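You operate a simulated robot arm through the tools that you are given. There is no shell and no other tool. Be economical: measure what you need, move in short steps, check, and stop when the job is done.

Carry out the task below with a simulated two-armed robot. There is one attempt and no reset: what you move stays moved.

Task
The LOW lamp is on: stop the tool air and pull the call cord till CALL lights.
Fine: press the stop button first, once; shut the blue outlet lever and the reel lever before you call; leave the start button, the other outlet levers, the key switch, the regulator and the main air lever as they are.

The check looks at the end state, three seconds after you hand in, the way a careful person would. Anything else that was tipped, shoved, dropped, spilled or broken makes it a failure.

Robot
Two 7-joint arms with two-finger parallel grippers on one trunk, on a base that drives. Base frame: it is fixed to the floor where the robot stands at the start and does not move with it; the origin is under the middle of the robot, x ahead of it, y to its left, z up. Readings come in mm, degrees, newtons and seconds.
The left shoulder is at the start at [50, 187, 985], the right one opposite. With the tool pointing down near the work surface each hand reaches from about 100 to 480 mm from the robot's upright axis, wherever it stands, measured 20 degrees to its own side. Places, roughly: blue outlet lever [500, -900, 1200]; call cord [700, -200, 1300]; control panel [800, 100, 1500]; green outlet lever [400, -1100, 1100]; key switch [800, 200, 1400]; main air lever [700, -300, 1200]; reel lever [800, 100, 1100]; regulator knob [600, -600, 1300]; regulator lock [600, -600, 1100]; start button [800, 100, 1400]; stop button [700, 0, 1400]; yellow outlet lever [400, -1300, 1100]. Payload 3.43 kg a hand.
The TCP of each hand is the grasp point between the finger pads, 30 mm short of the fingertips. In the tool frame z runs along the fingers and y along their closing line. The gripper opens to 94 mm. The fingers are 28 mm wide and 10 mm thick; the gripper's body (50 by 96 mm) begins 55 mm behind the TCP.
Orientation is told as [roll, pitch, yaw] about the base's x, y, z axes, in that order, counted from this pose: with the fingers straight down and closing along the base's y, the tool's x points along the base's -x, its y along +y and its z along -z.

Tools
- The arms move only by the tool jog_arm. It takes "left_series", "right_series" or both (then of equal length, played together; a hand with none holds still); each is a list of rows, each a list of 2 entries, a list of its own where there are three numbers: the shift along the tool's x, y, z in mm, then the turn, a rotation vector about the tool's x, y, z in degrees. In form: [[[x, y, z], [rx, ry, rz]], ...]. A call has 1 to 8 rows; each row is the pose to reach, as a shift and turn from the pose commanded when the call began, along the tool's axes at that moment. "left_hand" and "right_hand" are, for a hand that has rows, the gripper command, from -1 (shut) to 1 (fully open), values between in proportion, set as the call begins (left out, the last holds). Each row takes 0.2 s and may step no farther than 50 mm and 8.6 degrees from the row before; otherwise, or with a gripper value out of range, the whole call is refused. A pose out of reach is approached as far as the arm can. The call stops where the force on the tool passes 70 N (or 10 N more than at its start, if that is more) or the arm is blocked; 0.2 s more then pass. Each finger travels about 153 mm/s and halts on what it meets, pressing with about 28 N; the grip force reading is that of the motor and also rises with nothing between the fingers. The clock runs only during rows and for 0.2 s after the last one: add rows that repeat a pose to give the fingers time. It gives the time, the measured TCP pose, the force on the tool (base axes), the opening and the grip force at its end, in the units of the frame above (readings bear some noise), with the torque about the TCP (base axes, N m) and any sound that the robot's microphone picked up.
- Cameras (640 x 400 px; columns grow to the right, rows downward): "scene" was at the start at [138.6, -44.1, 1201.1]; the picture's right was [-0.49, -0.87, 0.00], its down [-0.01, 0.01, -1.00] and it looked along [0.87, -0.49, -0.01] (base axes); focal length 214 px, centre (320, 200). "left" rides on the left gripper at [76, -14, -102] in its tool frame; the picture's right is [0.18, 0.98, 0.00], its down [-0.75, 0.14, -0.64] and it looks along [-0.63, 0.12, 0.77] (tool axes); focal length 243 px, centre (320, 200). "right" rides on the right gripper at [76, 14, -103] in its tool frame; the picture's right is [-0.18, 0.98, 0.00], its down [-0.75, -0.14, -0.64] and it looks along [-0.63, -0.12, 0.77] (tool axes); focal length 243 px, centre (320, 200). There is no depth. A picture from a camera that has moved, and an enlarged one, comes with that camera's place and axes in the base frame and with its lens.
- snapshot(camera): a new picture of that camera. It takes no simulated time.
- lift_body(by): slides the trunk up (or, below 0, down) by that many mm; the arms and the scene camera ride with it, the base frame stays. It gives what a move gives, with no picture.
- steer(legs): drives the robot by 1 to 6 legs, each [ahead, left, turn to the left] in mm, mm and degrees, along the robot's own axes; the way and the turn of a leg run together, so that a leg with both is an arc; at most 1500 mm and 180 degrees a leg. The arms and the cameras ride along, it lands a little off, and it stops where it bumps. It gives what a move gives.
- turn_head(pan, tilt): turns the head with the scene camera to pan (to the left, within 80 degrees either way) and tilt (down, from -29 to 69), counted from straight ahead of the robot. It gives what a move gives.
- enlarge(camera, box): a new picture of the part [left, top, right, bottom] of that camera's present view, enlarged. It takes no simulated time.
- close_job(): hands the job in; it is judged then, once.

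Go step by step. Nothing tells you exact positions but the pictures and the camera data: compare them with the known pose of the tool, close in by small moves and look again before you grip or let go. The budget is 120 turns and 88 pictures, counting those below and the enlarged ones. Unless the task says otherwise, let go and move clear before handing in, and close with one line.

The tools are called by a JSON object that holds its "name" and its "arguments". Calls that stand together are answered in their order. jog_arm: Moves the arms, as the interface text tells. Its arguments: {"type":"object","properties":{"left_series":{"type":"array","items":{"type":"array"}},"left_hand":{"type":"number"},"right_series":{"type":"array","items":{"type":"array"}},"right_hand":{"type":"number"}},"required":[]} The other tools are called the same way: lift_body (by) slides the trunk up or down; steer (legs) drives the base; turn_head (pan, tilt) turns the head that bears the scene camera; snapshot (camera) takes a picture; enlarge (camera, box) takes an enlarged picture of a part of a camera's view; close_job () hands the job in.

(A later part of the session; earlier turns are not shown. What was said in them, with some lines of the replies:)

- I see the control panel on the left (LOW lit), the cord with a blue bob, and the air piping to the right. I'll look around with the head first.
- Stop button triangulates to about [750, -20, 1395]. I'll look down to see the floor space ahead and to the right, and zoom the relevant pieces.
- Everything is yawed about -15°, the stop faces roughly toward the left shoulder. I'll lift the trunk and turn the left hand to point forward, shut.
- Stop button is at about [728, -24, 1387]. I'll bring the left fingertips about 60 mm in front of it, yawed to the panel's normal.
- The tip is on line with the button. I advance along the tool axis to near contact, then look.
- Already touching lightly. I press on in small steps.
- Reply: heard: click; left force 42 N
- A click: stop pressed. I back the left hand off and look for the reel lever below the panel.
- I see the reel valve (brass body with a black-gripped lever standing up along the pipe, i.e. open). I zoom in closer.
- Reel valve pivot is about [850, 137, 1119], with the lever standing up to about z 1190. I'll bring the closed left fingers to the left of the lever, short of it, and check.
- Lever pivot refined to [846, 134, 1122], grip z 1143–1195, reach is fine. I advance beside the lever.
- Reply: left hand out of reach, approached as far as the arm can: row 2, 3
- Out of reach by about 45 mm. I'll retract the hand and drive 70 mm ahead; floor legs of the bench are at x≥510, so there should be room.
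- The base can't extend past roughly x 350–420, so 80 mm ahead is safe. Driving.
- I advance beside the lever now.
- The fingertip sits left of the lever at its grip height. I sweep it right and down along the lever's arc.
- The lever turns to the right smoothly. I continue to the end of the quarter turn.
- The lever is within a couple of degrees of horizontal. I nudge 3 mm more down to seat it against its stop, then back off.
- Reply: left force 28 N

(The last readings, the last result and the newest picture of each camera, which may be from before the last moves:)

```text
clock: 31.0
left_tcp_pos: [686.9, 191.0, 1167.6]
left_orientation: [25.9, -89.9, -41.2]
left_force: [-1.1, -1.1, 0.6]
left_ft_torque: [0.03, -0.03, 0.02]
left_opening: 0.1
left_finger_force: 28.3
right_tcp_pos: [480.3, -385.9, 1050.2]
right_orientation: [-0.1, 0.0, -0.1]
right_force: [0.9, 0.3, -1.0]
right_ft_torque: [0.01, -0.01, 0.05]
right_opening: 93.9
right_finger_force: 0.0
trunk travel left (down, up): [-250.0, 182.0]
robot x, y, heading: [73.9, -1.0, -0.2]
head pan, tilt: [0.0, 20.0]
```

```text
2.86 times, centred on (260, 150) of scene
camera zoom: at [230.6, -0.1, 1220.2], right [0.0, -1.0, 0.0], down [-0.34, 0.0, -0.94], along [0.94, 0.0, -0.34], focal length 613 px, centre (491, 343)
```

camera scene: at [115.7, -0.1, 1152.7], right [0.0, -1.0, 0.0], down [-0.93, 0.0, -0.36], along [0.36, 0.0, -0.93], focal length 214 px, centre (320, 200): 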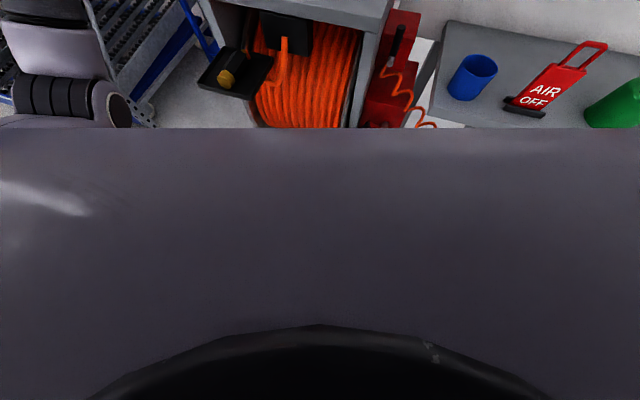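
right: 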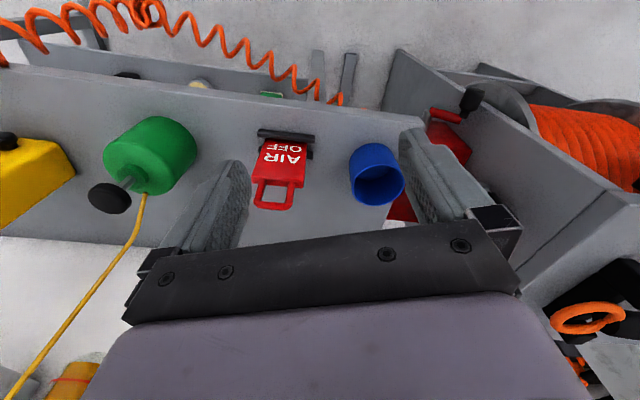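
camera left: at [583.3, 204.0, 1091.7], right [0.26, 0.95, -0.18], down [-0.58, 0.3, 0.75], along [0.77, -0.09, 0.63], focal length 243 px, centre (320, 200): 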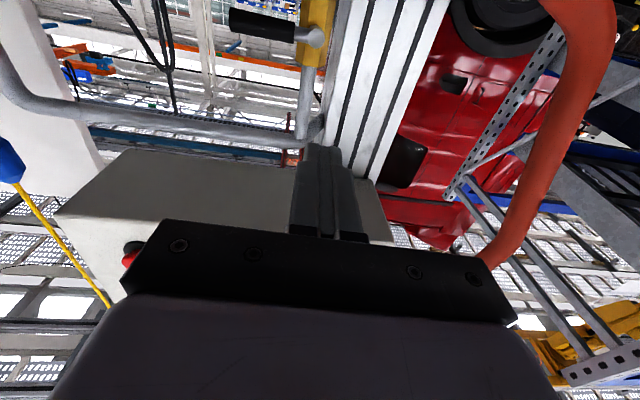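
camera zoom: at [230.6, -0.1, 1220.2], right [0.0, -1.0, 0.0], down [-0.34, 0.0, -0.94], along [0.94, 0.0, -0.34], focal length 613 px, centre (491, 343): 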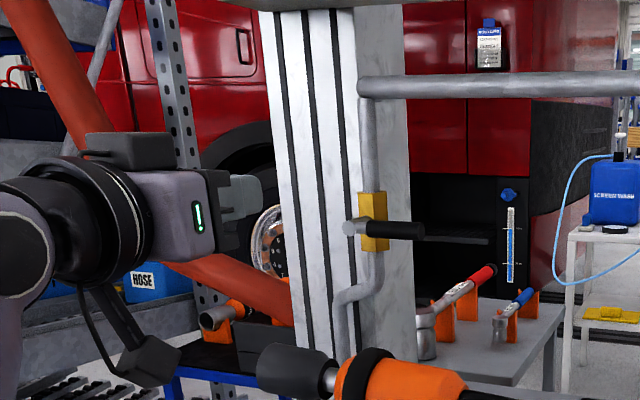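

Reel lever is now perpendicular to its pipe: shut. Next the blue outlet lever: I retract the left hand, lift, turn -15° to square with the wall and look before moving right.

{"name": "jog_arm", "arguments": {"left_series": [[[0, 0, -40], [0, 0, 0]], [[0, 0, -80], [0, 0, 0]], [[0, 0, -120], [0, 0, 0]], [[0, 0, -160], [0, 0, 0]], [[0, 0, -200], [0, 0, 0]], [[0, 0, -240], [0, 0, 0]]]}}

{"name": "lift_body", "arguments": {"by": 100}}

{"name": "steer", "arguments": {"legs": [[0, 0, -15]]}}

{"name": "turn_head", "arguments": {"pan": -60, "tilt": 20}}

{"name": "snapshot", "arguments": {"camera": "scene"}}

{"name": "turn_head", "arguments": {"pan": -20, "tilt": 20}}

{"name": "snapshot", "arguments": {"camera": "scene"}}

```text
clock: 32.4
left_tcp_pos: [468.1, 256.0, 1179.3]
left_orientation: [6.4, -89.9, -21.5]
left_force: [0.0, -0.4, 0.5]
left_ft_torque: [-0.01, 0.02, -0.02]
left_opening: 0.0
left_finger_force: 28.1
left hand out of reach, approached as far as the arm can: row 6
right_tcp_pos: [479.6, -387.6, 1049.4]
right_orientation: [0.0, 0.0, -0.1]
right_force: [0.0, 0.5, 0.1]
right_ft_torque: [-0.03, -0.03, 0.02]
right_opening: 93.9
right_finger_force: 0.1
trunk travel left (down, up): [-250.0, 182.0]
robot x, y, heading: [72.4, -0.4, -0.1]
head pan, tilt: [0.0, 20.0]
```

```text
clock: 33.7
left_tcp_pos: [467.7, 254.2, 1280.2]
left_orientation: [-4.4, -89.9, -10.7]
left_force: [0.0, -0.2, 0.1]
left_ft_torque: [0.02, 0.01, -0.04]
left_opening: 0.0
left_finger_force: 28.2
right_tcp_pos: [480.5, -387.0, 1149.9]
right_orientation: [0.0, 0.0, -0.1]
right_force: [-0.2, 0.3, 0.3]
right_ft_torque: [0.01, 0.0, 0.0]
right_opening: 93.9
right_finger_force: 0.0
trunk travel left (down, up): [-350.0, 82.0]
robot x, y, heading: [78.4, -2.0, 0.2]
head pan, tilt: [0.0, 20.0]
```

```text
clock: 35.0
left_tcp_pos: [520.7, 144.8, 1280.1]
left_orientation: [15.1, -90.0, -45.2]
left_force: [-0.6, -0.3, -0.6]
left_ft_torque: [-0.02, 0.03, 0.02]
left_opening: 0.0
left_finger_force: 27.9
right_tcp_pos: [366.6, -479.1, 1149.2]
right_orientation: [-0.1, 0.0, -15.1]
right_force: [-0.5, -0.3, -0.2]
right_ft_torque: [0.0, -0.01, 0.04]
right_opening: 93.8
right_finger_force: 0.1
trunk travel left (down, up): [-350.0, 82.0]
robot x, y, heading: [81.4, -0.1, -15.3]
head pan, tilt: [0.0, 20.0]
```

```text
clock: 36.3
left_tcp_pos: [520.3, 145.3, 1279.8]
left_orientation: [-3.4, -90.0, -26.9]
left_force: [0.4, 0.6, 0.1]
left_ft_torque: [-0.01, -0.01, -0.03]
left_opening: 0.0
left_finger_force: 27.6
right_tcp_pos: [367.3, -478.0, 1149.8]
right_orientation: [-0.1, -0.1, -15.1]
right_force: [0.3, 0.2, 0.1]
right_ft_torque: [-0.01, 0.04, 0.02]
right_opening: 93.7
right_finger_force: 0.1
trunk travel left (down, up): [-350.0, 82.0]
robot x, y, heading: [75.4, 0.3, -14.9]
head pan, tilt: [-60.0, 20.0]
```

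```text
54 pictures are left
camera scene: at [159.6, -105.4, 1320.2], right [-0.97, -0.26, 0.0], down [-0.09, 0.33, -0.94], along [0.24, -0.91, -0.34], focal length 214 px, centre (320, 200)
```

scene: 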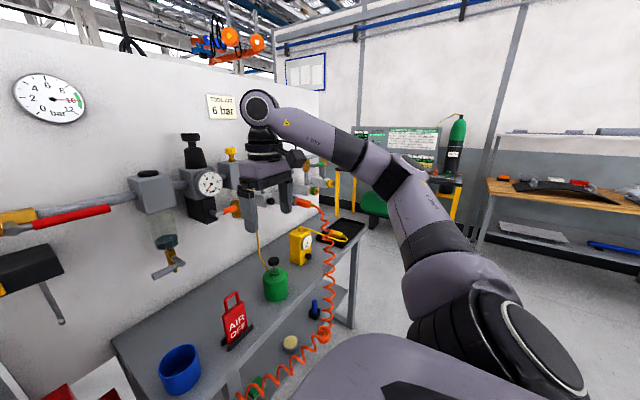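

```text
clock: 37.4
left_tcp_pos: [520.7, 144.9, 1280.3]
left_orientation: [0.5, -89.9, -30.7]
left_force: [0.0, 0.1, 0.1]
left_ft_torque: [0.0, 0.0, 0.02]
left_opening: 0.2
left_finger_force: 28.3
right_tcp_pos: [367.0, -480.1, 1151.0]
right_orientation: [0.0, 0.0, -15.0]
right_force: [-0.2, -0.4, 0.7]
right_ft_torque: [0.01, 0.03, 0.0]
right_opening: 94.0
right_finger_force: 0.0
trunk travel left (down, up): [-350.0, 82.0]
robot x, y, heading: [79.8, -0.9, -15.3]
head pan, tilt: [-20.0, 20.0]
```

```text
53 pictures are left
camera scene: at [211.7, -69.0, 1320.2], right [-0.58, -0.82, 0.0], down [-0.28, 0.2, -0.94], along [0.77, -0.54, -0.34], focal length 214 px, centre (320, 200)
```

scene: 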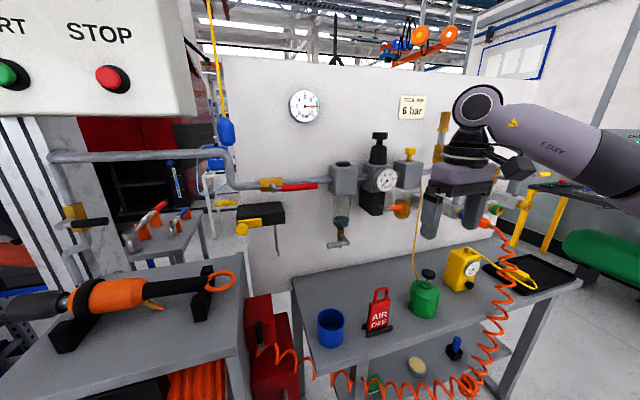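

The wall frame looks closer to -19°. I turn a few degrees more and strafe right partway, then look again.

{"name": "steer", "arguments": {"legs": [[0, 0, -3.5], [-30, -350, 0]]}}

{"name": "turn_head", "arguments": {"pan": -35, "tilt": 15}}

{"name": "snapshot", "arguments": {"camera": "scene"}}

```text
clock: 41.5
left_tcp_pos: [387.8, -205.7, 1279.6]
left_orientation: [9.9, -90.0, -43.4]
left_force: [-1.0, 0.3, -0.5]
left_ft_torque: [-0.01, 0.02, 0.02]
left_opening: 0.1
left_finger_force: 27.7
right_tcp_pos: [198.0, -819.4, 1149.6]
right_orientation: [0.0, 0.1, -18.4]
right_force: [0.5, 0.6, -0.1]
right_ft_torque: [-0.03, 0.0, -0.01]
right_opening: 93.7
right_finger_force: 0.1
trunk travel left (down, up): [-350.0, 82.0]
robot x, y, heading: [-62.5, -325.5, -18.4]
head pan, tilt: [-20.0, 20.0]
```

```text
clock: 42.3
left_tcp_pos: [386.7, -205.2, 1279.8]
left_orientation: [-5.3, -90.0, -28.2]
left_force: [0.3, -0.1, -1.1]
left_ft_torque: [0.0, 0.02, -0.02]
left_opening: 0.0
left_finger_force: 28.0
right_tcp_pos: [197.4, -818.5, 1149.6]
right_orientation: [0.0, 0.1, -18.4]
right_force: [-0.2, -0.6, 0.3]
right_ft_torque: [-0.01, 0.02, 0.01]
right_opening: 93.8
right_finger_force: 0.0
trunk travel left (down, up): [-350.0, 82.0]
robot x, y, heading: [-65.6, -329.8, -18.4]
head pan, tilt: [-35.0, 15.0]
```

```text
52 pictures are left
camera scene: at [49.4, -418.6, 1328.3], right [-0.8, -0.6, 0.0], down [-0.15, 0.21, -0.97], along [0.58, -0.78, -0.26], focal length 214 px, centre (320, 200)
```

scene: 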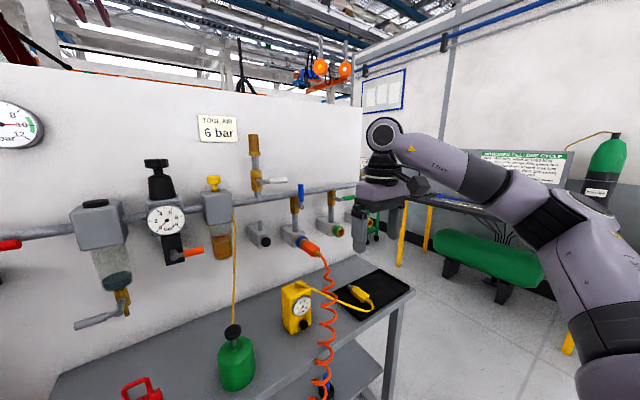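

Blue lever triangulates to about [496, -917, ~1150], standing up (open); green beyond is horizontal. I move 190 mm further right and turn the right hand to point forward, shut.

{"name": "jog_arm", "arguments": {"right_series": [[[0, 0, 0], [0, -8.5, 0]], [[0, 0, 0], [0, -17, 0]], [[0, 0, 0], [0, -25.5, 0]], [[0, 0, 0], [0, -34, 0]], [[0, 0, 0], [0, -42.5, 0]], [[0, 0, 0], [0, -51, 0]], [[0, 0, 0], [0, -59.5, 0]], [[0, 0, 0], [0, -68, 0]]], "right_hand": -1}}

{"name": "jog_arm", "arguments": {"right_series": [[[0, 0, 0], [0, -7.5, 0]], [[0, 0, 0], [0, -15, 0]], [[0, 0, 0], [0, -22, 0]]]}}

{"name": "steer", "arguments": {"legs": [[0, -190, 0]]}}

{"name": "turn_head", "arguments": {"pan": -20, "tilt": 10}}

{"name": "snapshot", "arguments": {"camera": "scene"}}

{"name": "snapshot", "arguments": {"camera": "right"}}

```text
clock: 44.1
left_tcp_pos: [387.3, -205.0, 1279.5]
left_orientation: [-2.6, -90.0, -30.9]
left_force: [-0.2, -0.2, 0.1]
left_ft_torque: [0.02, 0.0, 0.0]
left_opening: 0.0
left_finger_force: 28.0
right_tcp_pos: [197.2, -817.1, 1149.4]
right_orientation: [0.0, -68.2, -18.3]
right_force: [0.2, -0.8, 0.8]
right_ft_torque: [0.0, -0.04, 0.03]
right_opening: 0.0
right_finger_force: 28.3
trunk travel left (down, up): [-350.0, 82.0]
robot x, y, heading: [-63.8, -324.8, -18.5]
head pan, tilt: [-35.0, 15.0]
```

```text
clock: 44.9
left_tcp_pos: [386.7, -205.4, 1280.7]
left_orientation: [10.6, -90.0, -44.0]
left_force: [0.1, 0.2, -0.1]
left_ft_torque: [0.0, 0.03, 0.01]
left_opening: 0.0
left_finger_force: 27.8
right_tcp_pos: [199.0, -827.5, 1151.4]
right_orientation: [-0.4, -88.3, -18.4]
right_force: [0.1, -0.1, 0.4]
right_ft_torque: [0.0, -0.01, 0.02]
right_opening: 0.0
right_finger_force: 27.3
right hand out of reach, approached as far as the arm can: row 2, 3
trunk travel left (down, up): [-350.0, 82.0]
robot x, y, heading: [-62.8, -325.6, -18.7]
head pan, tilt: [-35.0, 15.0]
```

```text
clock: 47.1
left_tcp_pos: [329.0, -381.0, 1279.5]
left_orientation: [12.2, -89.9, -45.8]
left_force: [-0.6, -0.5, 0.4]
left_ft_torque: [0.02, 0.01, 0.02]
left_opening: 0.0
left_finger_force: 27.8
right_tcp_pos: [140.3, -1002.2, 1148.6]
right_orientation: [0.6, -88.3, -19.7]
right_force: [-0.1, 0.6, 0.0]
right_ft_torque: [-0.02, 0.02, -0.02]
right_opening: 0.0
right_finger_force: 28.3
trunk travel left (down, up): [-350.0, 82.0]
robot x, y, heading: [-117.0, -497.6, -18.5]
head pan, tilt: [-35.0, 15.0]
```

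```text
clock: 47.9
left_tcp_pos: [328.2, -380.1, 1279.9]
left_orientation: [-9.5, -90.0, -23.7]
left_force: [-0.3, 0.8, -0.4]
left_ft_torque: [0.0, -0.04, 0.04]
left_opening: 0.1
left_finger_force: 27.9
right_tcp_pos: [140.4, -1004.2, 1150.6]
right_orientation: [0.2, -88.2, -19.1]
right_force: [0.5, -0.2, -0.2]
right_ft_torque: [-0.01, 0.03, -0.04]
right_opening: 0.0
right_finger_force: 28.0
trunk travel left (down, up): [-350.0, 82.0]
robot x, y, heading: [-120.6, -501.4, -18.6]
head pan, tilt: [-20.0, 10.0]
```

```text
51 pictures are left
camera scene: at [8.0, -576.9, 1336.4], right [-0.62, -0.78, 0.0], down [-0.14, 0.11, -0.98], along [0.77, -0.61, -0.17], focal length 214 px, centre (320, 200)
```

scene: 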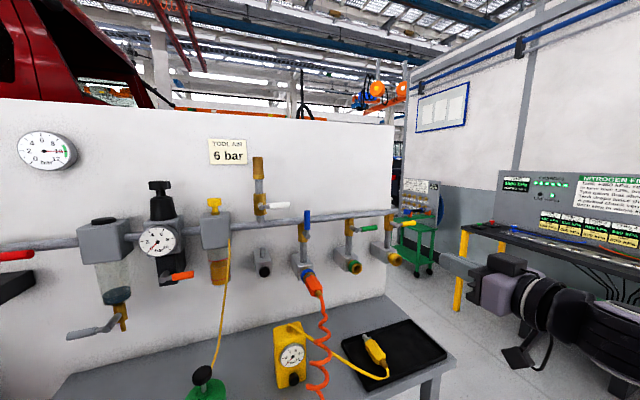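

```text
50 pictures are left
camera right: at [44.4, -956.3, 1077.0], right [0.32, 0.93, 0.18], down [-0.63, 0.07, 0.77], along [0.71, -0.37, 0.61], focal length 243 px, centre (320, 200)
```

right: 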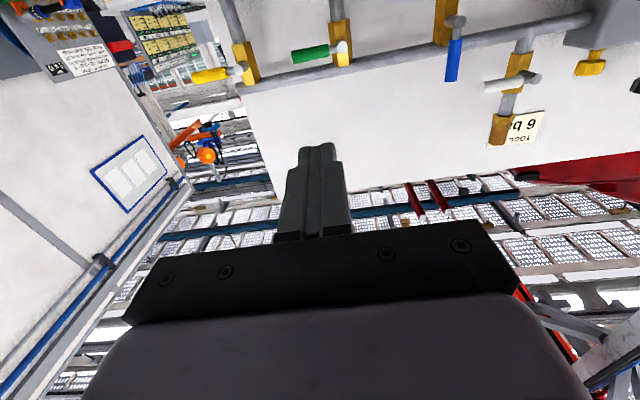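

Good view from both cameras. I enlarge the blue valve to fix its pivot.

{"name": "enlarge", "arguments": {"camera": "scene", "box": [240, 180, 420, 300]}}

{"name": "enlarge", "arguments": {"camera": "right", "box": [280, 0, 600, 160]}}

```text
3.33 times, centred on (330, 240) of scene
camera zoom: at [8.0, -576.9, 1336.4], right [-0.62, -0.78, 0.0], down [-0.14, 0.11, -0.98], along [0.77, -0.61, -0.17], focal length 715 px, centre (287, 67)
```

zoom: 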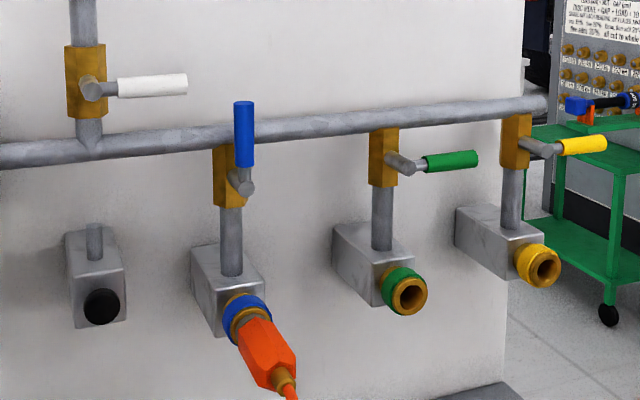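

```text
2.00 times, centred on (440, 80) of right
camera zoom: at [44.4, -956.3, 1077.0], right [0.32, 0.93, 0.18], down [-0.63, 0.07, 0.77], along [0.71, -0.37, 0.61], focal length 485 px, centre (80, 440)
```

zoom: 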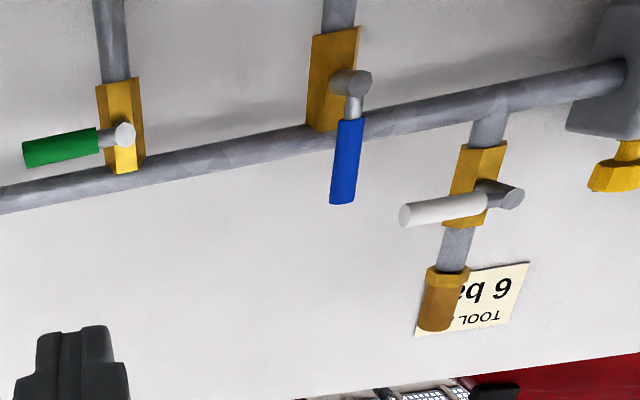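

Blue pivot is at about [500, -921, 1124], grip z 1140–1200. I bring the right fingertips left of it, short of the lever.

{"name": "jog_arm", "arguments": {"right_series": [[[-3, 33, 28], [0, 0, 0]], [[-6, 67, 56], [0, 0, 0]], [[-9, 101, 84], [0, 0, 0]], [[-12, 135, 112], [0, 0, 0]], [[-15, 169, 140], [0, 0, 0]], [[-18, 203, 168], [0, 0, 0]], [[-20, 237, 197], [0, 0, 0]]]}}

{"name": "snapshot", "arguments": {"camera": "right"}}

{"name": "enlarge", "arguments": {"camera": "scene", "box": [240, 160, 480, 310]}}

```text
clock: 49.5
left_tcp_pos: [332.0, -381.6, 1278.7]
left_orientation: [-36.7, -89.8, 3.3]
left_force: [0.5, -0.4, -0.3]
left_ft_torque: [-0.07, -0.03, -0.03]
left_opening: 0.1
left_finger_force: 27.6
right_tcp_pos: [404.2, -846.6, 1166.3]
right_orientation: [-1.0, -88.2, -18.3]
right_force: [0.0, -0.7, -0.9]
right_ft_torque: [-0.04, -0.04, -0.05]
right_opening: 0.1
right_finger_force: 27.8
right hand out of reach, approached as far as the arm can: row 2, 3, 4, 5, 6
trunk travel left (down, up): [-350.0, 82.0]
robot x, y, heading: [-120.4, -498.6, -18.5]
head pan, tilt: [-20.0, 10.0]
```

```text
47 pictures are left
camera right: at [308.7, -799.0, 1093.7], right [0.33, 0.93, 0.18], down [-0.63, 0.07, 0.77], along [0.7, -0.37, 0.61], focal length 243 px, centre (320, 200)
```

right: 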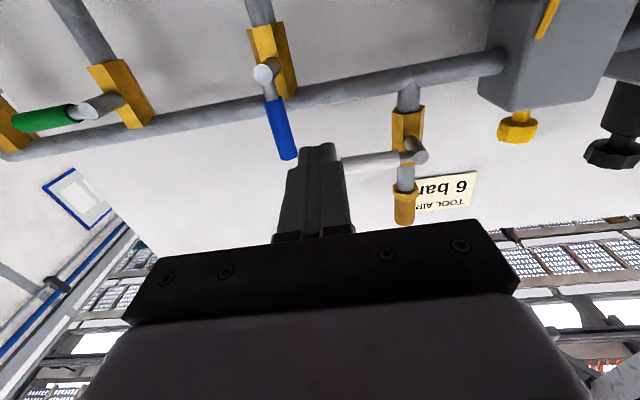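

```text
2.67 times, centred on (360, 235) of scene
camera zoom: at [11.1, -576.2, 1336.0], right [-0.62, -0.78, 0.0], down [-0.14, 0.11, -0.98], along [0.77, -0.61, -0.18], focal length 572 px, centre (213, 107)
```

zoom: 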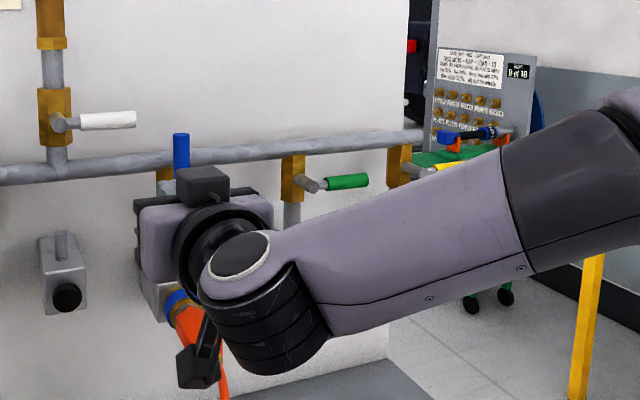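

Finger is left of the lever at the right height. I advance beside it.

{"name": "jog_arm", "arguments": {"right_series": [[[0, 0, 35], [0, 0, 0]], [[0, 0, 70], [0, 0, 0]], [[0, 0, 90], [0, 0, 0]], [[0, 0, 102], [0, 0, 0]]]}}

{"name": "snapshot", "arguments": {"camera": "right"}}

```text
clock: 50.5
left_tcp_pos: [328.6, -380.9, 1279.8]
left_orientation: [-3.2, -89.9, -30.3]
left_force: [0.1, -0.6, -0.1]
left_ft_torque: [0.0, 0.03, -0.01]
left_opening: 0.0
left_finger_force: 28.6
right_tcp_pos: [500.3, -876.1, 1160.4]
right_orientation: [-0.3, -88.1, -18.6]
right_force: [-1.5, -0.5, 0.1]
right_ft_torque: [-0.02, 0.0, -0.02]
right_opening: 0.1
right_finger_force: 28.0
trunk travel left (down, up): [-350.0, 82.0]
robot x, y, heading: [-122.9, -501.8, -18.4]
head pan, tilt: [-20.0, 10.0]
```

```text
45 pictures are left
camera right: at [404.7, -829.1, 1087.7], right [0.32, 0.93, 0.18], down [-0.63, 0.07, 0.77], along [0.71, -0.37, 0.61], focal length 243 px, centre (320, 200)
```

right: 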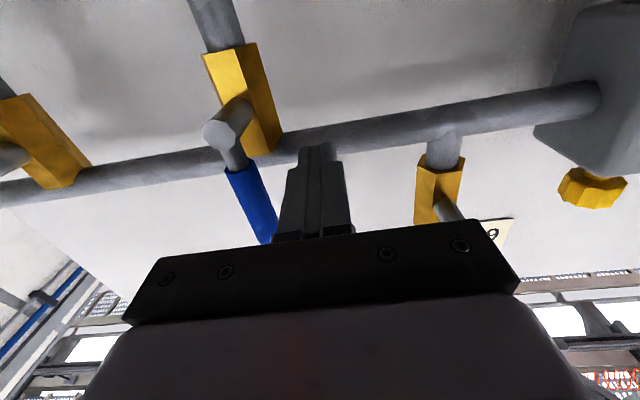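

Now the sweep right and down, first half.

{"name": "jog_arm", "arguments": {"right_series": [[[-2, -25, 0], [0, 0, 0]], [[-6, -33, 0], [0, 0, 0]], [[-9, -41, 0], [0, 0, 0]], [[-9, -55, 0], [0, 0, 0]], [[-6, -64, 0], [0, 0, 0]]]}}

{"name": "snapshot", "arguments": {"camera": "right"}}

```text
clock: 51.7
left_tcp_pos: [330.7, -380.0, 1280.2]
left_orientation: [-46.6, -89.9, 13.3]
left_force: [0.5, 0.4, -1.0]
left_ft_torque: [0.0, -0.03, 0.02]
left_opening: 0.0
left_finger_force: 28.4
right_tcp_pos: [488.1, -916.0, 1170.5]
right_orientation: [-2.6, -87.7, -16.5]
right_force: [0.9, 4.6, 0.4]
right_ft_torque: [0.06, 0.02, 0.07]
right_opening: 0.1
right_finger_force: 27.9
right hand out of reach, approached as far as the arm can: row 2, 4, 5
trunk travel left (down, up): [-350.0, 82.0]
robot x, y, heading: [-118.9, -501.3, -18.3]
head pan, tilt: [-20.0, 10.0]
```

```text
44 pictures are left
camera right: at [392.2, -867.3, 1098.5], right [0.33, 0.93, 0.18], down [-0.62, 0.07, 0.78], along [0.71, -0.37, 0.6], focal length 243 px, centre (320, 200)
```

right: 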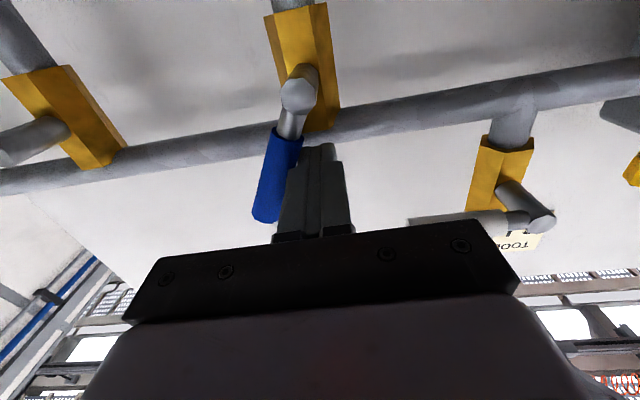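

The arm is near a joint limit in this low, level posture. I'll let the fingers dip about 8° and see whether the hand catches up.

{"name": "jog_arm", "arguments": {"right_series": [[[0, 0, 0], [0, 4, 0]], [[0, 0, 0], [0, 8, 0]], [[0, 0, 0], [0, 8, 0]]]}}

{"name": "snapshot", "arguments": {"camera": "right"}}

```text
clock: 52.5
left_tcp_pos: [330.2, -379.7, 1279.2]
left_orientation: [-62.0, -90.0, 28.5]
left_force: [-0.4, -0.3, 0.0]
left_ft_torque: [-0.04, -0.02, 0.02]
left_opening: 0.0
left_finger_force: 27.9
right_tcp_pos: [490.1, -915.3, 1172.1]
right_orientation: [0.0, -80.3, -18.8]
right_force: [4.3, 2.0, 7.1]
right_ft_torque: [-0.09, -0.11, 0.04]
right_opening: 0.2
right_finger_force: 27.7
trunk travel left (down, up): [-350.0, 82.0]
robot x, y, heading: [-118.4, -503.1, -18.4]
head pan, tilt: [-20.0, 10.0]
```

```text
43 pictures are left
camera right: at [384.9, -864.8, 1113.1], right [0.35, 0.92, 0.18], down [-0.52, 0.03, 0.85], along [0.78, -0.39, 0.49], focal length 243 px, centre (320, 200)
```

right: 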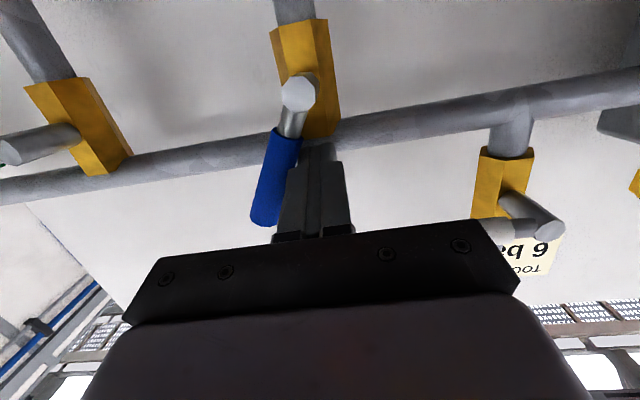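

No limit now. I continue the arc.

{"name": "jog_arm", "arguments": {"right_series": [[[0, -6, 0], [0, 0, 0]], [[1, -13, 0], [0, 0, 0]], [[3, -18, 1], [0, 0, 0]], [[5, -23, 1], [0, 0, 0]], [[8, -27, 1], [0, 0, 0]]]}}

{"name": "snapshot", "arguments": {"camera": "right"}}

```text
clock: 53.7
left_tcp_pos: [328.7, -380.4, 1280.3]
left_orientation: [-31.3, -90.1, -2.2]
left_force: [-0.3, -0.2, 0.0]
left_ft_torque: [-0.01, 0.03, 0.03]
left_opening: 0.1
left_finger_force: 28.3
right_tcp_pos: [478.9, -941.6, 1161.0]
right_orientation: [-0.5, -80.2, -18.8]
right_force: [1.9, 3.6, 2.2]
right_ft_torque: [0.0, -0.04, 0.03]
right_opening: 0.0
right_finger_force: 27.6
trunk travel left (down, up): [-350.0, 82.0]
robot x, y, heading: [-122.8, -501.1, -18.5]
head pan, tilt: [-20.0, 10.0]
```

```text
42 pictures are left
camera right: at [375.9, -891.5, 1103.0], right [0.35, 0.92, 0.18], down [-0.52, 0.03, 0.85], along [0.78, -0.39, 0.49], focal length 243 px, centre (320, 200)
```

right: 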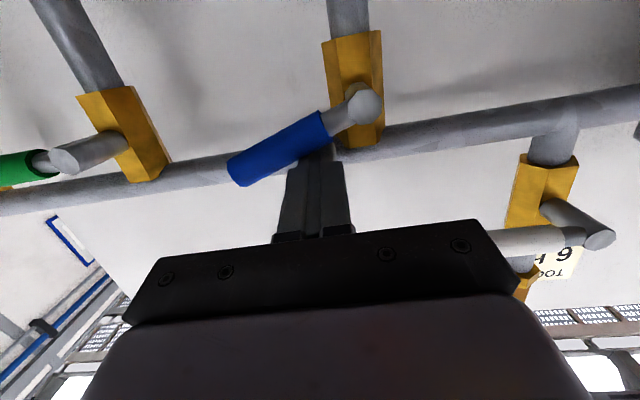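

Lever is about two-thirds over. I finish the arc.

{"name": "jog_arm", "arguments": {"right_series": [[[3, -6, 0], [0, 0, 0]], [[7, -10, 1], [0, 0, 0]], [[11, -14, 2], [0, 0, 0]], [[15, -16, 2], [0, 0, 0]], [[17, -17, 2], [0, 0, 0]]]}}

{"name": "snapshot", "arguments": {"camera": "right"}}

```text
clock: 54.9
left_tcp_pos: [330.1, -378.8, 1279.9]
left_orientation: [-84.4, -89.9, 50.9]
left_force: [-0.6, -0.1, 0.7]
left_ft_torque: [0.01, 0.01, 0.02]
left_opening: 0.0
left_finger_force: 28.1
right_tcp_pos: [475.1, -953.9, 1148.4]
right_orientation: [-0.4, -80.9, -18.3]
right_force: [22.1, 0.8, 21.3]
right_ft_torque: [-0.01, -0.55, 0.26]
right_opening: 0.3
right_finger_force: 28.3
trunk travel left (down, up): [-350.0, 82.0]
robot x, y, heading: [-119.9, -498.9, -18.3]
head pan, tilt: [-20.0, 10.0]
```

```text
41 pictures are left
camera right: at [371.7, -904.4, 1090.3], right [0.35, 0.92, 0.18], down [-0.53, 0.03, 0.85], along [0.77, -0.39, 0.5], focal length 243 px, centre (320, 200)
```

right: 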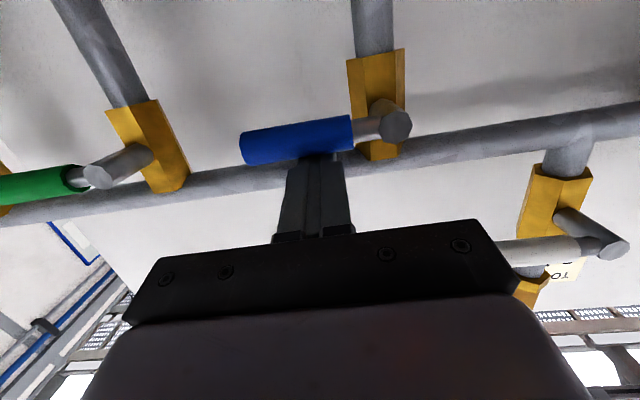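

Force rose as at the reel lever's stop, and blue lies parallel to green. I lift off, back away and check.

{"name": "jog_arm", "arguments": {"right_series": [[[-15, 0, 0], [0, 0, 0]], [[-18, 0, -40], [0, 0, 0]], [[-18, 0, -80], [0, 0, 0]], [[-18, 0, -120], [0, 0, 0]], [[-18, -30, -160], [0, 0, 0]], [[-18, -70, -190], [0, 0, 0]], [[-18, -110, -210], [0, 0, 0]]]}}

{"name": "enlarge", "arguments": {"camera": "scene", "box": [240, 180, 420, 300]}}

{"name": "snapshot", "arguments": {"camera": "right"}}

```text
clock: 56.5
left_tcp_pos: [327.4, -380.9, 1280.2]
left_orientation: [51.2, -89.9, -84.5]
left_force: [-0.1, -0.3, 0.1]
left_ft_torque: [0.0, -0.01, 0.05]
left_opening: 0.0
left_finger_force: 28.0
right_tcp_pos: [248.6, -993.7, 1195.7]
right_orientation: [-0.3, -80.2, -18.5]
right_force: [-0.2, -0.7, 0.7]
right_ft_torque: [0.0, -0.05, 0.01]
right_opening: 0.2
right_finger_force: 28.0
trunk travel left (down, up): [-350.0, 82.0]
robot x, y, heading: [-122.4, -500.7, -18.6]
head pan, tilt: [-20.0, 10.0]
```

```text
3.33 times, centred on (330, 240) of scene
camera zoom: at [7.5, -577.1, 1336.5], right [-0.62, -0.78, 0.0], down [-0.14, 0.11, -0.98], along [0.77, -0.61, -0.17], focal length 715 px, centre (287, 67)
```

zoom: 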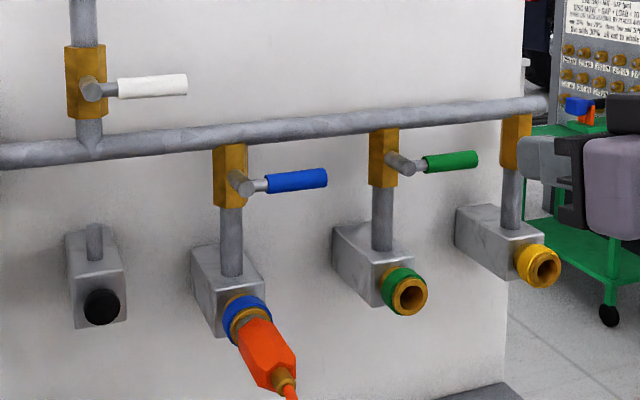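

```text
39 pictures are left
camera right: at [144.0, -944.1, 1137.8], right [0.35, 0.92, 0.18], down [-0.52, 0.03, 0.85], along [0.78, -0.39, 0.49], focal length 243 px, centre (320, 200)
```

right: 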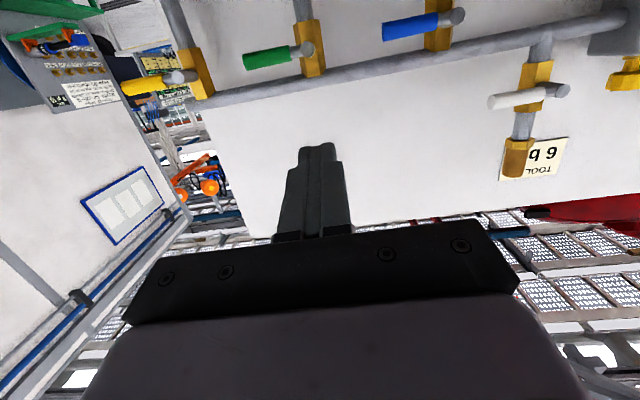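

Blue is shut like green. The call bob triangulates to about [707, -177, 1300]; I'll strafe left so the left hand faces it.

{"name": "steer", "arguments": {"legs": [[0, 385, 0]]}}

{"name": "turn_head", "arguments": {"pan": 20, "tilt": 5}}

{"name": "snapshot", "arguments": {"camera": "scene"}}

{"name": "snapshot", "arguments": {"camera": "left"}}

```text
clock: 60.3
left_tcp_pos: [444.9, -33.1, 1280.3]
left_orientation: [-17.3, -90.0, -16.1]
left_force: [-0.5, -0.9, 0.3]
left_ft_torque: [0.0, 0.0, -0.01]
left_opening: 0.0
left_finger_force: 28.1
right_tcp_pos: [365.2, -646.4, 1195.3]
right_orientation: [0.0, -80.2, -18.9]
right_force: [-0.3, 0.0, 0.2]
right_ft_torque: [-0.01, 0.03, 0.02]
right_opening: 0.1
right_finger_force: 27.6
trunk travel left (down, up): [-350.0, 82.0]
robot x, y, heading: [-7.4, -155.0, -18.3]
head pan, tilt: [-20.0, 10.0]
```

```text
clock: 61.3
left_tcp_pos: [445.8, -33.8, 1279.1]
left_orientation: [-10.4, -90.0, -23.1]
left_force: [-0.2, 0.9, -0.3]
left_ft_torque: [0.01, -0.01, 0.0]
left_opening: 0.0
left_finger_force: 28.0
right_tcp_pos: [364.8, -646.5, 1195.6]
right_orientation: [0.1, -80.2, -19.0]
right_force: [0.3, 0.0, 0.6]
right_ft_torque: [0.02, -0.01, -0.03]
right_opening: 0.0
right_finger_force: 27.7
trunk travel left (down, up): [-350.0, 82.0]
robot x, y, heading: [-6.0, -153.7, -18.5]
head pan, tilt: [20.0, 5.0]
```

```text
38 pictures are left
camera scene: at [142.9, -169.2, 1344.5], right [0.03, -1.0, 0.0], down [-0.09, 0.0, -1.0], along [1.0, 0.03, -0.09], focal length 214 px, centre (320, 200)
```

scene: 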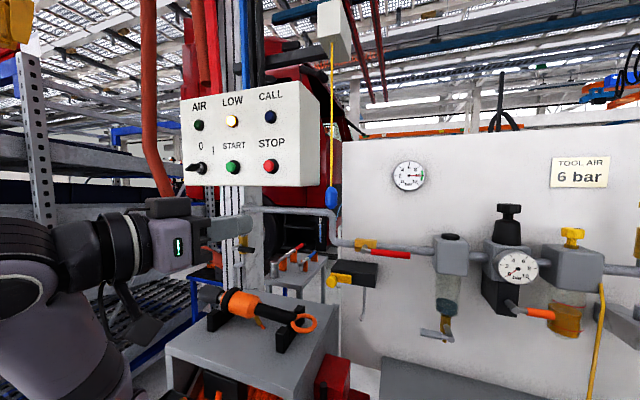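

```text
37 pictures are left
camera left: at [352.0, 10.5, 1204.4], right [0.54, 0.82, -0.18], down [-0.46, 0.47, 0.75], along [0.71, -0.32, 0.63], focal length 243 px, centre (320, 200)
```

left: 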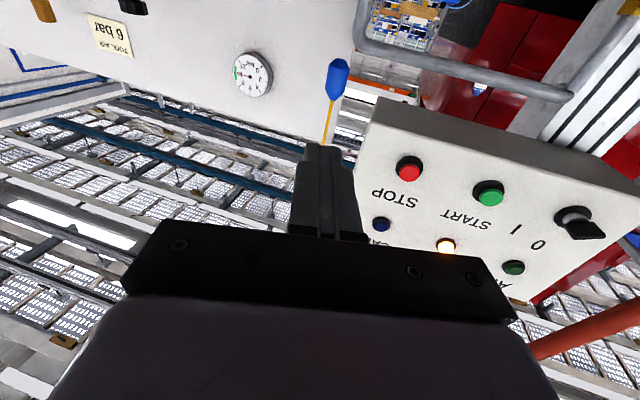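

Bob refined to about [727, -183, 1298]; panel's lower right corner is near, so I'll come in at yaw -15°, gripper half open, to 110 mm short.

{"name": "jog_arm", "arguments": {"left_series": [[[-3, -1, 43], [-3.7, 0, 0]], [[-6, -2, 86], [-7.4, 0, 0]], [[-10, -3, 129], [-11.1, 0, 0]], [[-13, -4, 172], [-14.8, 0, 0]], [[-16, -4, 213], [-18.5, 0, 0]]], "left_hand": 0.3}}

{"name": "snapshot", "arguments": {"camera": "left"}}

{"name": "snapshot", "arguments": {"camera": "scene"}}

```text
clock: 62.5
left_tcp_pos: [623.7, -157.1, 1296.5]
left_orientation: [95.2, -89.9, -110.1]
left_force: [-0.4, 0.0, 0.0]
left_ft_torque: [0.0, 0.01, 0.01]
left_opening: 60.6
left_finger_force: 0.2
right_tcp_pos: [363.9, -647.3, 1195.3]
right_orientation: [0.2, -80.0, -19.2]
right_force: [0.0, -0.5, -0.6]
right_ft_torque: [0.02, -0.02, 0.01]
right_opening: 0.0
right_finger_force: 27.9
trunk travel left (down, up): [-350.0, 82.0]
robot x, y, heading: [-4.1, -152.2, -18.4]
head pan, tilt: [20.0, 5.0]
```

```text
36 pictures are left
camera left: at [521.2, -144.0, 1219.9], right [0.25, 0.95, -0.18], down [-0.58, 0.3, 0.75], along [0.77, -0.08, 0.63], focal length 243 px, centre (320, 200)
```

left: 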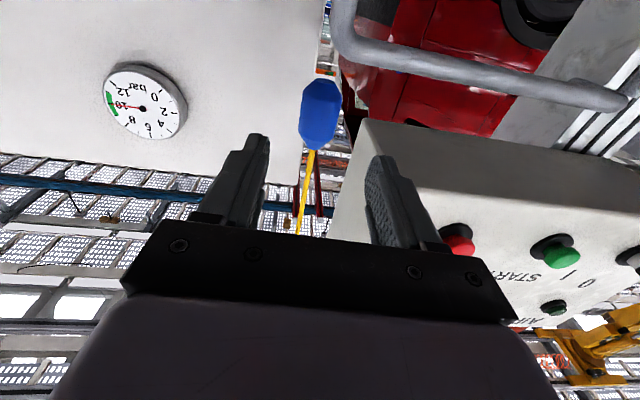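

```text
35 pictures are left
camera scene: at [143.0, -169.7, 1344.5], right [0.03, -1.0, 0.0], down [-0.09, 0.0, -1.0], along [1.0, 0.03, -0.09], focal length 214 px, centre (320, 200)
```

scene: 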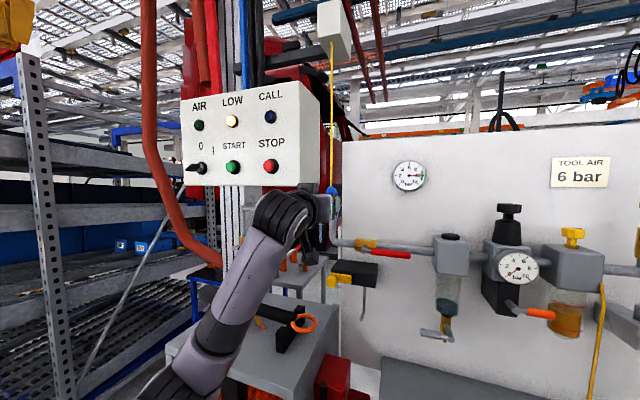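

The bob is centred between the fingers' line. I advance 105 mm over it with fingers open.

{"name": "jog_arm", "arguments": {"left_series": [[[0, 1, 35], [0, 0, 0]], [[0, 2, 70], [0, 0, 0]], [[1, 2, 90], [0, 0, 0]], [[1, 2, 105], [0, 0, 0]]]}}

{"name": "snapshot", "arguments": {"camera": "left"}}

```text
clock: 63.5
left_tcp_pos: [724.2, -179.1, 1295.6]
left_orientation: [26.5, -89.9, -41.5]
left_force: [0.4, 1.0, -0.5]
left_ft_torque: [-0.02, 0.03, -0.02]
left_opening: 61.1
left_finger_force: 0.2
right_tcp_pos: [365.2, -646.2, 1195.3]
right_orientation: [0.0, -80.2, -19.1]
right_force: [0.3, -0.4, 0.5]
right_ft_torque: [-0.02, 0.0, 0.02]
right_opening: 0.0
right_finger_force: 28.2
trunk travel left (down, up): [-350.0, 82.0]
robot x, y, heading: [-7.4, -154.9, -18.5]
head pan, tilt: [20.0, 5.0]
```

```text
34 pictures are left
camera left: at [622.0, -167.7, 1220.1], right [0.25, 0.95, -0.18], down [-0.58, 0.3, 0.75], along [0.77, -0.08, 0.63], focal length 243 px, centre (320, 200)
```

left: 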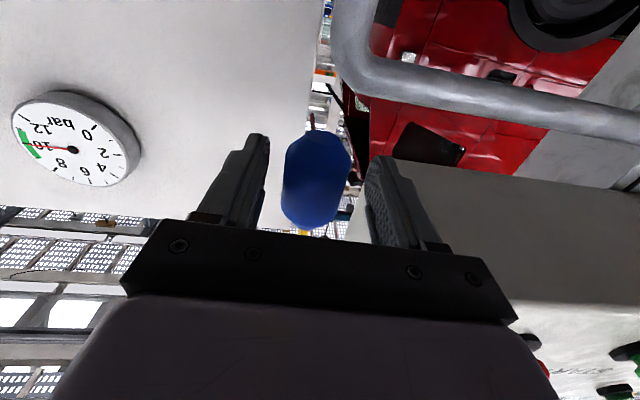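

The bob is between the pads. I close the gripper.

{"name": "jog_arm", "arguments": {"left_series": [[[0, 0, 3], [0, 0, 0]], [[0, 0, 3], [0, 0, 0]], [[0, 0, 3], [0, 0, 0]]], "left_hand": -1}}

{"name": "snapshot", "arguments": {"camera": "left"}}

```text
clock: 64.3
left_tcp_pos: [724.0, -182.2, 1295.6]
left_orientation: [107.8, -89.9, -122.9]
left_force: [-13.0, -5.9, -5.4]
left_ft_torque: [-0.08, -0.07, -0.17]
left_opening: 34.6
left_finger_force: 45.1
right_tcp_pos: [362.9, -646.7, 1196.2]
right_orientation: [0.6, -80.3, -19.6]
right_force: [-0.3, -0.1, 1.1]
right_ft_torque: [0.04, -0.02, -0.01]
right_opening: 0.0
right_finger_force: 28.2
trunk travel left (down, up): [-350.0, 82.0]
robot x, y, heading: [-6.3, -154.1, -18.5]
head pan, tilt: [20.0, 5.0]
```

```text
33 pictures are left
camera left: at [621.8, -170.5, 1220.4], right [0.26, 0.95, -0.18], down [-0.58, 0.3, 0.75], along [0.77, -0.09, 0.63], focal length 243 px, centre (320, 200)
```

left: 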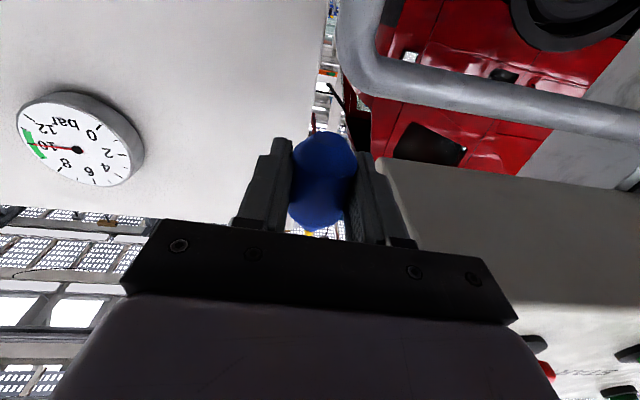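

Bob is gripped (35 mm). I pull straight down (tool +x) in small steps and check the CALL lamp.

{"name": "jog_arm", "arguments": {"left_series": [[[5, 0, 0], [0, 0, 0]], [[10, 0, 0], [0, 0, 0]], [[15, 0, 0], [0, 0, 0]], [[20, 0, 0], [0, 0, 0]]]}}

{"name": "enlarge", "arguments": {"camera": "scene", "box": [160, 0, 420, 260]}}

```text
clock: 65.3
left_tcp_pos: [722.9, -182.9, 1277.7]
left_orientation: [130.6, -89.8, -145.7]
left_force: [-7.0, -11.7, 3.2]
left_ft_torque: [-0.12, -0.14, -0.18]
left_opening: 34.3
left_finger_force: 45.1
right_tcp_pos: [364.2, -648.6, 1195.1]
right_orientation: [0.9, -80.3, -19.8]
right_force: [-0.3, 0.7, 0.8]
right_ft_torque: [0.0, -0.01, 0.0]
right_opening: 0.1
right_finger_force: 28.4
trunk travel left (down, up): [-350.0, 82.0]
robot x, y, heading: [-8.1, -153.9, -18.7]
head pan, tilt: [20.0, 5.0]
```

```text
1.54 times, centred on (290, 130) of scene
camera zoom: at [141.3, -171.1, 1344.8], right [0.03, -1.0, 0.0], down [-0.09, 0.0, -1.0], along [1.0, 0.03, -0.09], focal length 330 px, centre (366, 308)
```

zoom: 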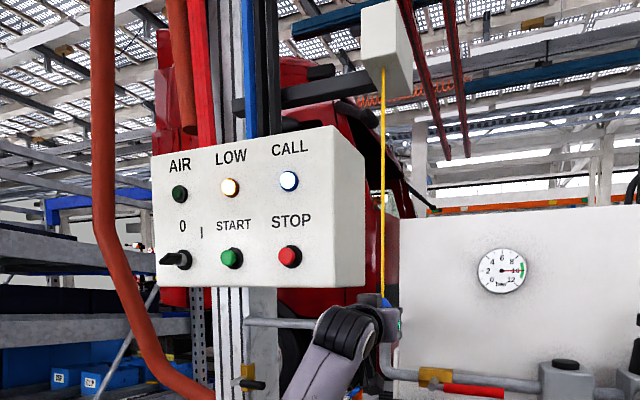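

CALL is lit. I let the cord ride back up 18 mm, open, and check the lamp stays on.

{"name": "jog_arm", "arguments": {"left_series": [[[-6, 0, 0], [0, 0, 0]], [[-12, 0, 0], [0, 0, 0]], [[-18, 0, 0], [0, 0, 0]], [[-18, 0, 0], [0, 0, 0]]]}}

{"name": "jog_arm", "arguments": {"left_series": [[[0, 0, 0], [0, 0, 0]], [[0, 0, 0], [0, 0, 0]]], "left_hand": 0.35}}

{"name": "snapshot", "arguments": {"camera": "left"}}

{"name": "snapshot", "arguments": {"camera": "scene"}}

```text
clock: 66.3
left_tcp_pos: [723.5, -184.4, 1293.3]
left_orientation: [89.7, -89.8, -104.9]
left_force: [-11.6, -14.5, 0.7]
left_ft_torque: [0.0, 0.08, -0.15]
left_opening: 34.3
left_finger_force: 45.1
right_tcp_pos: [362.1, -649.7, 1195.5]
right_orientation: [0.9, -80.1, -20.1]
right_force: [0.8, 0.0, 0.7]
right_ft_torque: [0.04, 0.01, 0.03]
right_opening: 0.1
right_finger_force: 27.9
trunk travel left (down, up): [-350.0, 82.0]
robot x, y, heading: [-5.8, -153.4, -18.5]
head pan, tilt: [20.0, 5.0]
```

```text
clock: 66.9
left_tcp_pos: [726.8, -178.2, 1292.3]
left_orientation: [-3.8, -89.9, -10.9]
left_force: [0.4, 0.7, -0.4]
left_ft_torque: [0.01, 0.05, -0.02]
left_opening: 63.6
left_finger_force: 0.2
right_tcp_pos: [364.2, -645.9, 1195.4]
right_orientation: [-0.2, -80.3, -18.9]
right_force: [-0.5, 0.0, -0.4]
right_ft_torque: [-0.02, -0.02, -0.01]
right_opening: 0.1
right_finger_force: 28.2
trunk travel left (down, up): [-350.0, 82.0]
robot x, y, heading: [-5.8, -150.9, -18.5]
head pan, tilt: [20.0, 5.0]
```

```text
31 pictures are left
camera left: at [624.5, -165.9, 1217.0], right [0.25, 0.95, -0.18], down [-0.58, 0.3, 0.75], along [0.77, -0.08, 0.63], focal length 243 px, centre (320, 200)
```

left: 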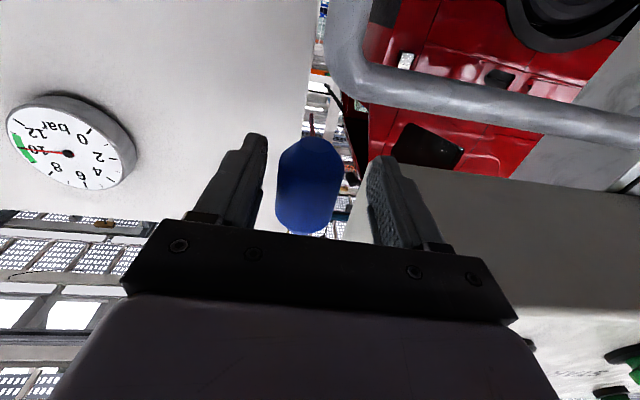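

```text
30 pictures are left
camera scene: at [143.2, -168.7, 1344.5], right [0.03, -1.0, 0.0], down [-0.09, 0.0, -1.0], along [1.0, 0.03, -0.09], focal length 214 px, centre (320, 200)
```

scene: 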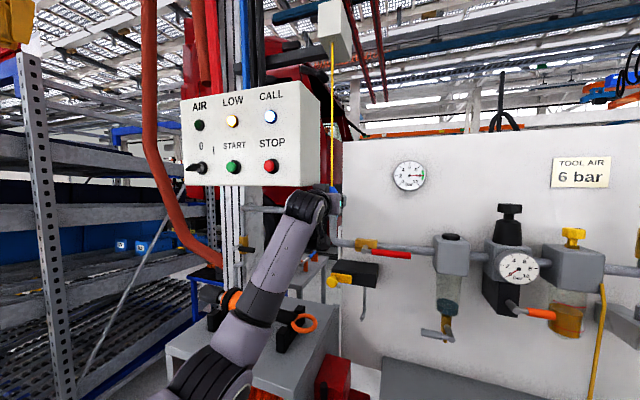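

CALL stays lit with the bob free. I back the hand straight out and take a last look.

{"name": "jog_arm", "arguments": {"left_series": [[[0, 0, -40], [0, 0, 0]], [[0, 0, -80], [0, 0, 0]], [[0, 0, -120], [0, 0, 0]], [[0, 0, -160], [0, 0, 0]], [[0, 0, -200], [0, 0, 0]]]}}

{"name": "snapshot", "arguments": {"camera": "scene"}}

{"name": "turn_head", "arguments": {"pan": -20, "tilt": 20}}

{"name": "snapshot", "arguments": {"camera": "scene"}}

```text
clock: 68.1
left_tcp_pos: [533.7, -127.3, 1289.6]
left_orientation: [-14.3, -89.9, -0.6]
left_force: [0.0, 0.3, 0.7]
left_ft_torque: [0.0, -0.02, 0.0]
left_opening: 63.7
left_finger_force: 0.0
right_tcp_pos: [364.1, -646.3, 1195.2]
right_orientation: [0.1, -80.2, -19.1]
right_force: [0.0, -0.8, -0.2]
right_ft_torque: [-0.02, 0.01, -0.02]
right_opening: 0.0
right_finger_force: 27.4
trunk travel left (down, up): [-350.0, 82.0]
robot x, y, heading: [-6.5, -157.0, -18.6]
head pan, tilt: [20.0, 5.0]
```

```text
29 pictures are left
camera scene: at [142.5, -169.1, 1344.6], right [0.03, -1.0, 0.0], down [-0.09, 0.0, -1.0], along [1.0, 0.03, -0.09], focal length 214 px, centre (320, 200)
```

scene: 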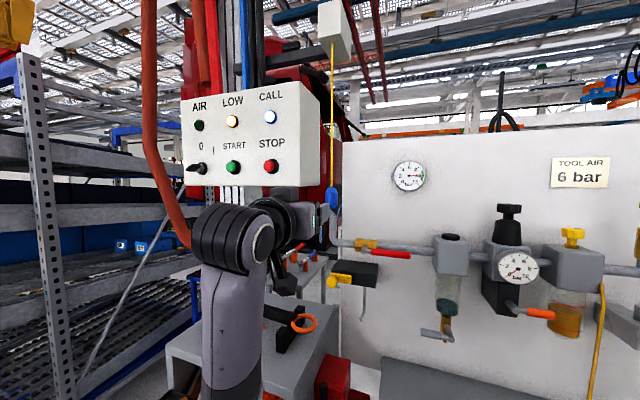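

```text
clock: 69.2
left_tcp_pos: [534.0, -128.2, 1289.2]
left_orientation: [10.9, -90.0, -26.0]
left_force: [0.4, 0.3, 0.0]
left_ft_torque: [-0.04, 0.01, -0.04]
left_opening: 63.6
left_finger_force: 0.2
right_tcp_pos: [364.5, -646.4, 1196.0]
right_orientation: [0.1, -80.2, -18.9]
right_force: [-0.1, 0.6, 0.0]
right_ft_torque: [0.01, -0.03, 0.01]
right_opening: 0.0
right_finger_force: 27.8
trunk travel left (down, up): [-350.0, 82.0]
robot x, y, heading: [-4.2, -150.6, -18.4]
head pan, tilt: [-20.0, 20.0]
```

```text
28 pictures are left
camera scene: at [124.0, -229.5, 1320.2], right [-0.62, -0.78, 0.0], down [-0.27, 0.21, -0.94], along [0.74, -0.58, -0.34], focal length 214 px, centre (320, 200)
```

scene: 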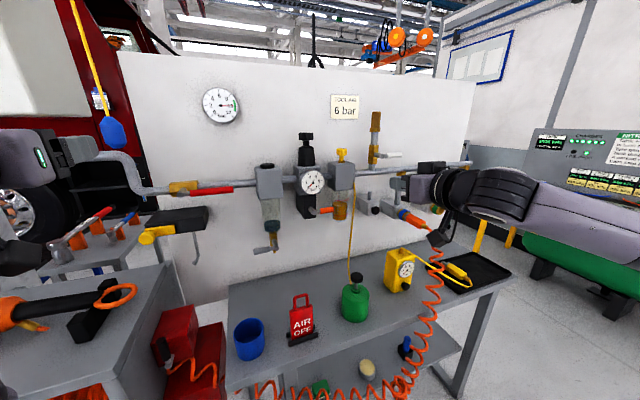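

CALL is lit, both levers are shut, everything else stands as it was, and both hands are clear. I'm handing in.

{"name": "close_job", "arguments": {}}

```text
The job is handed in.
```

The tool air is stopped and CALL is lit: I pressed stop once, shut the reel and blue outlet levers, then pulled the call cord. CALL stayed on after I let go, and I touched nothing else.
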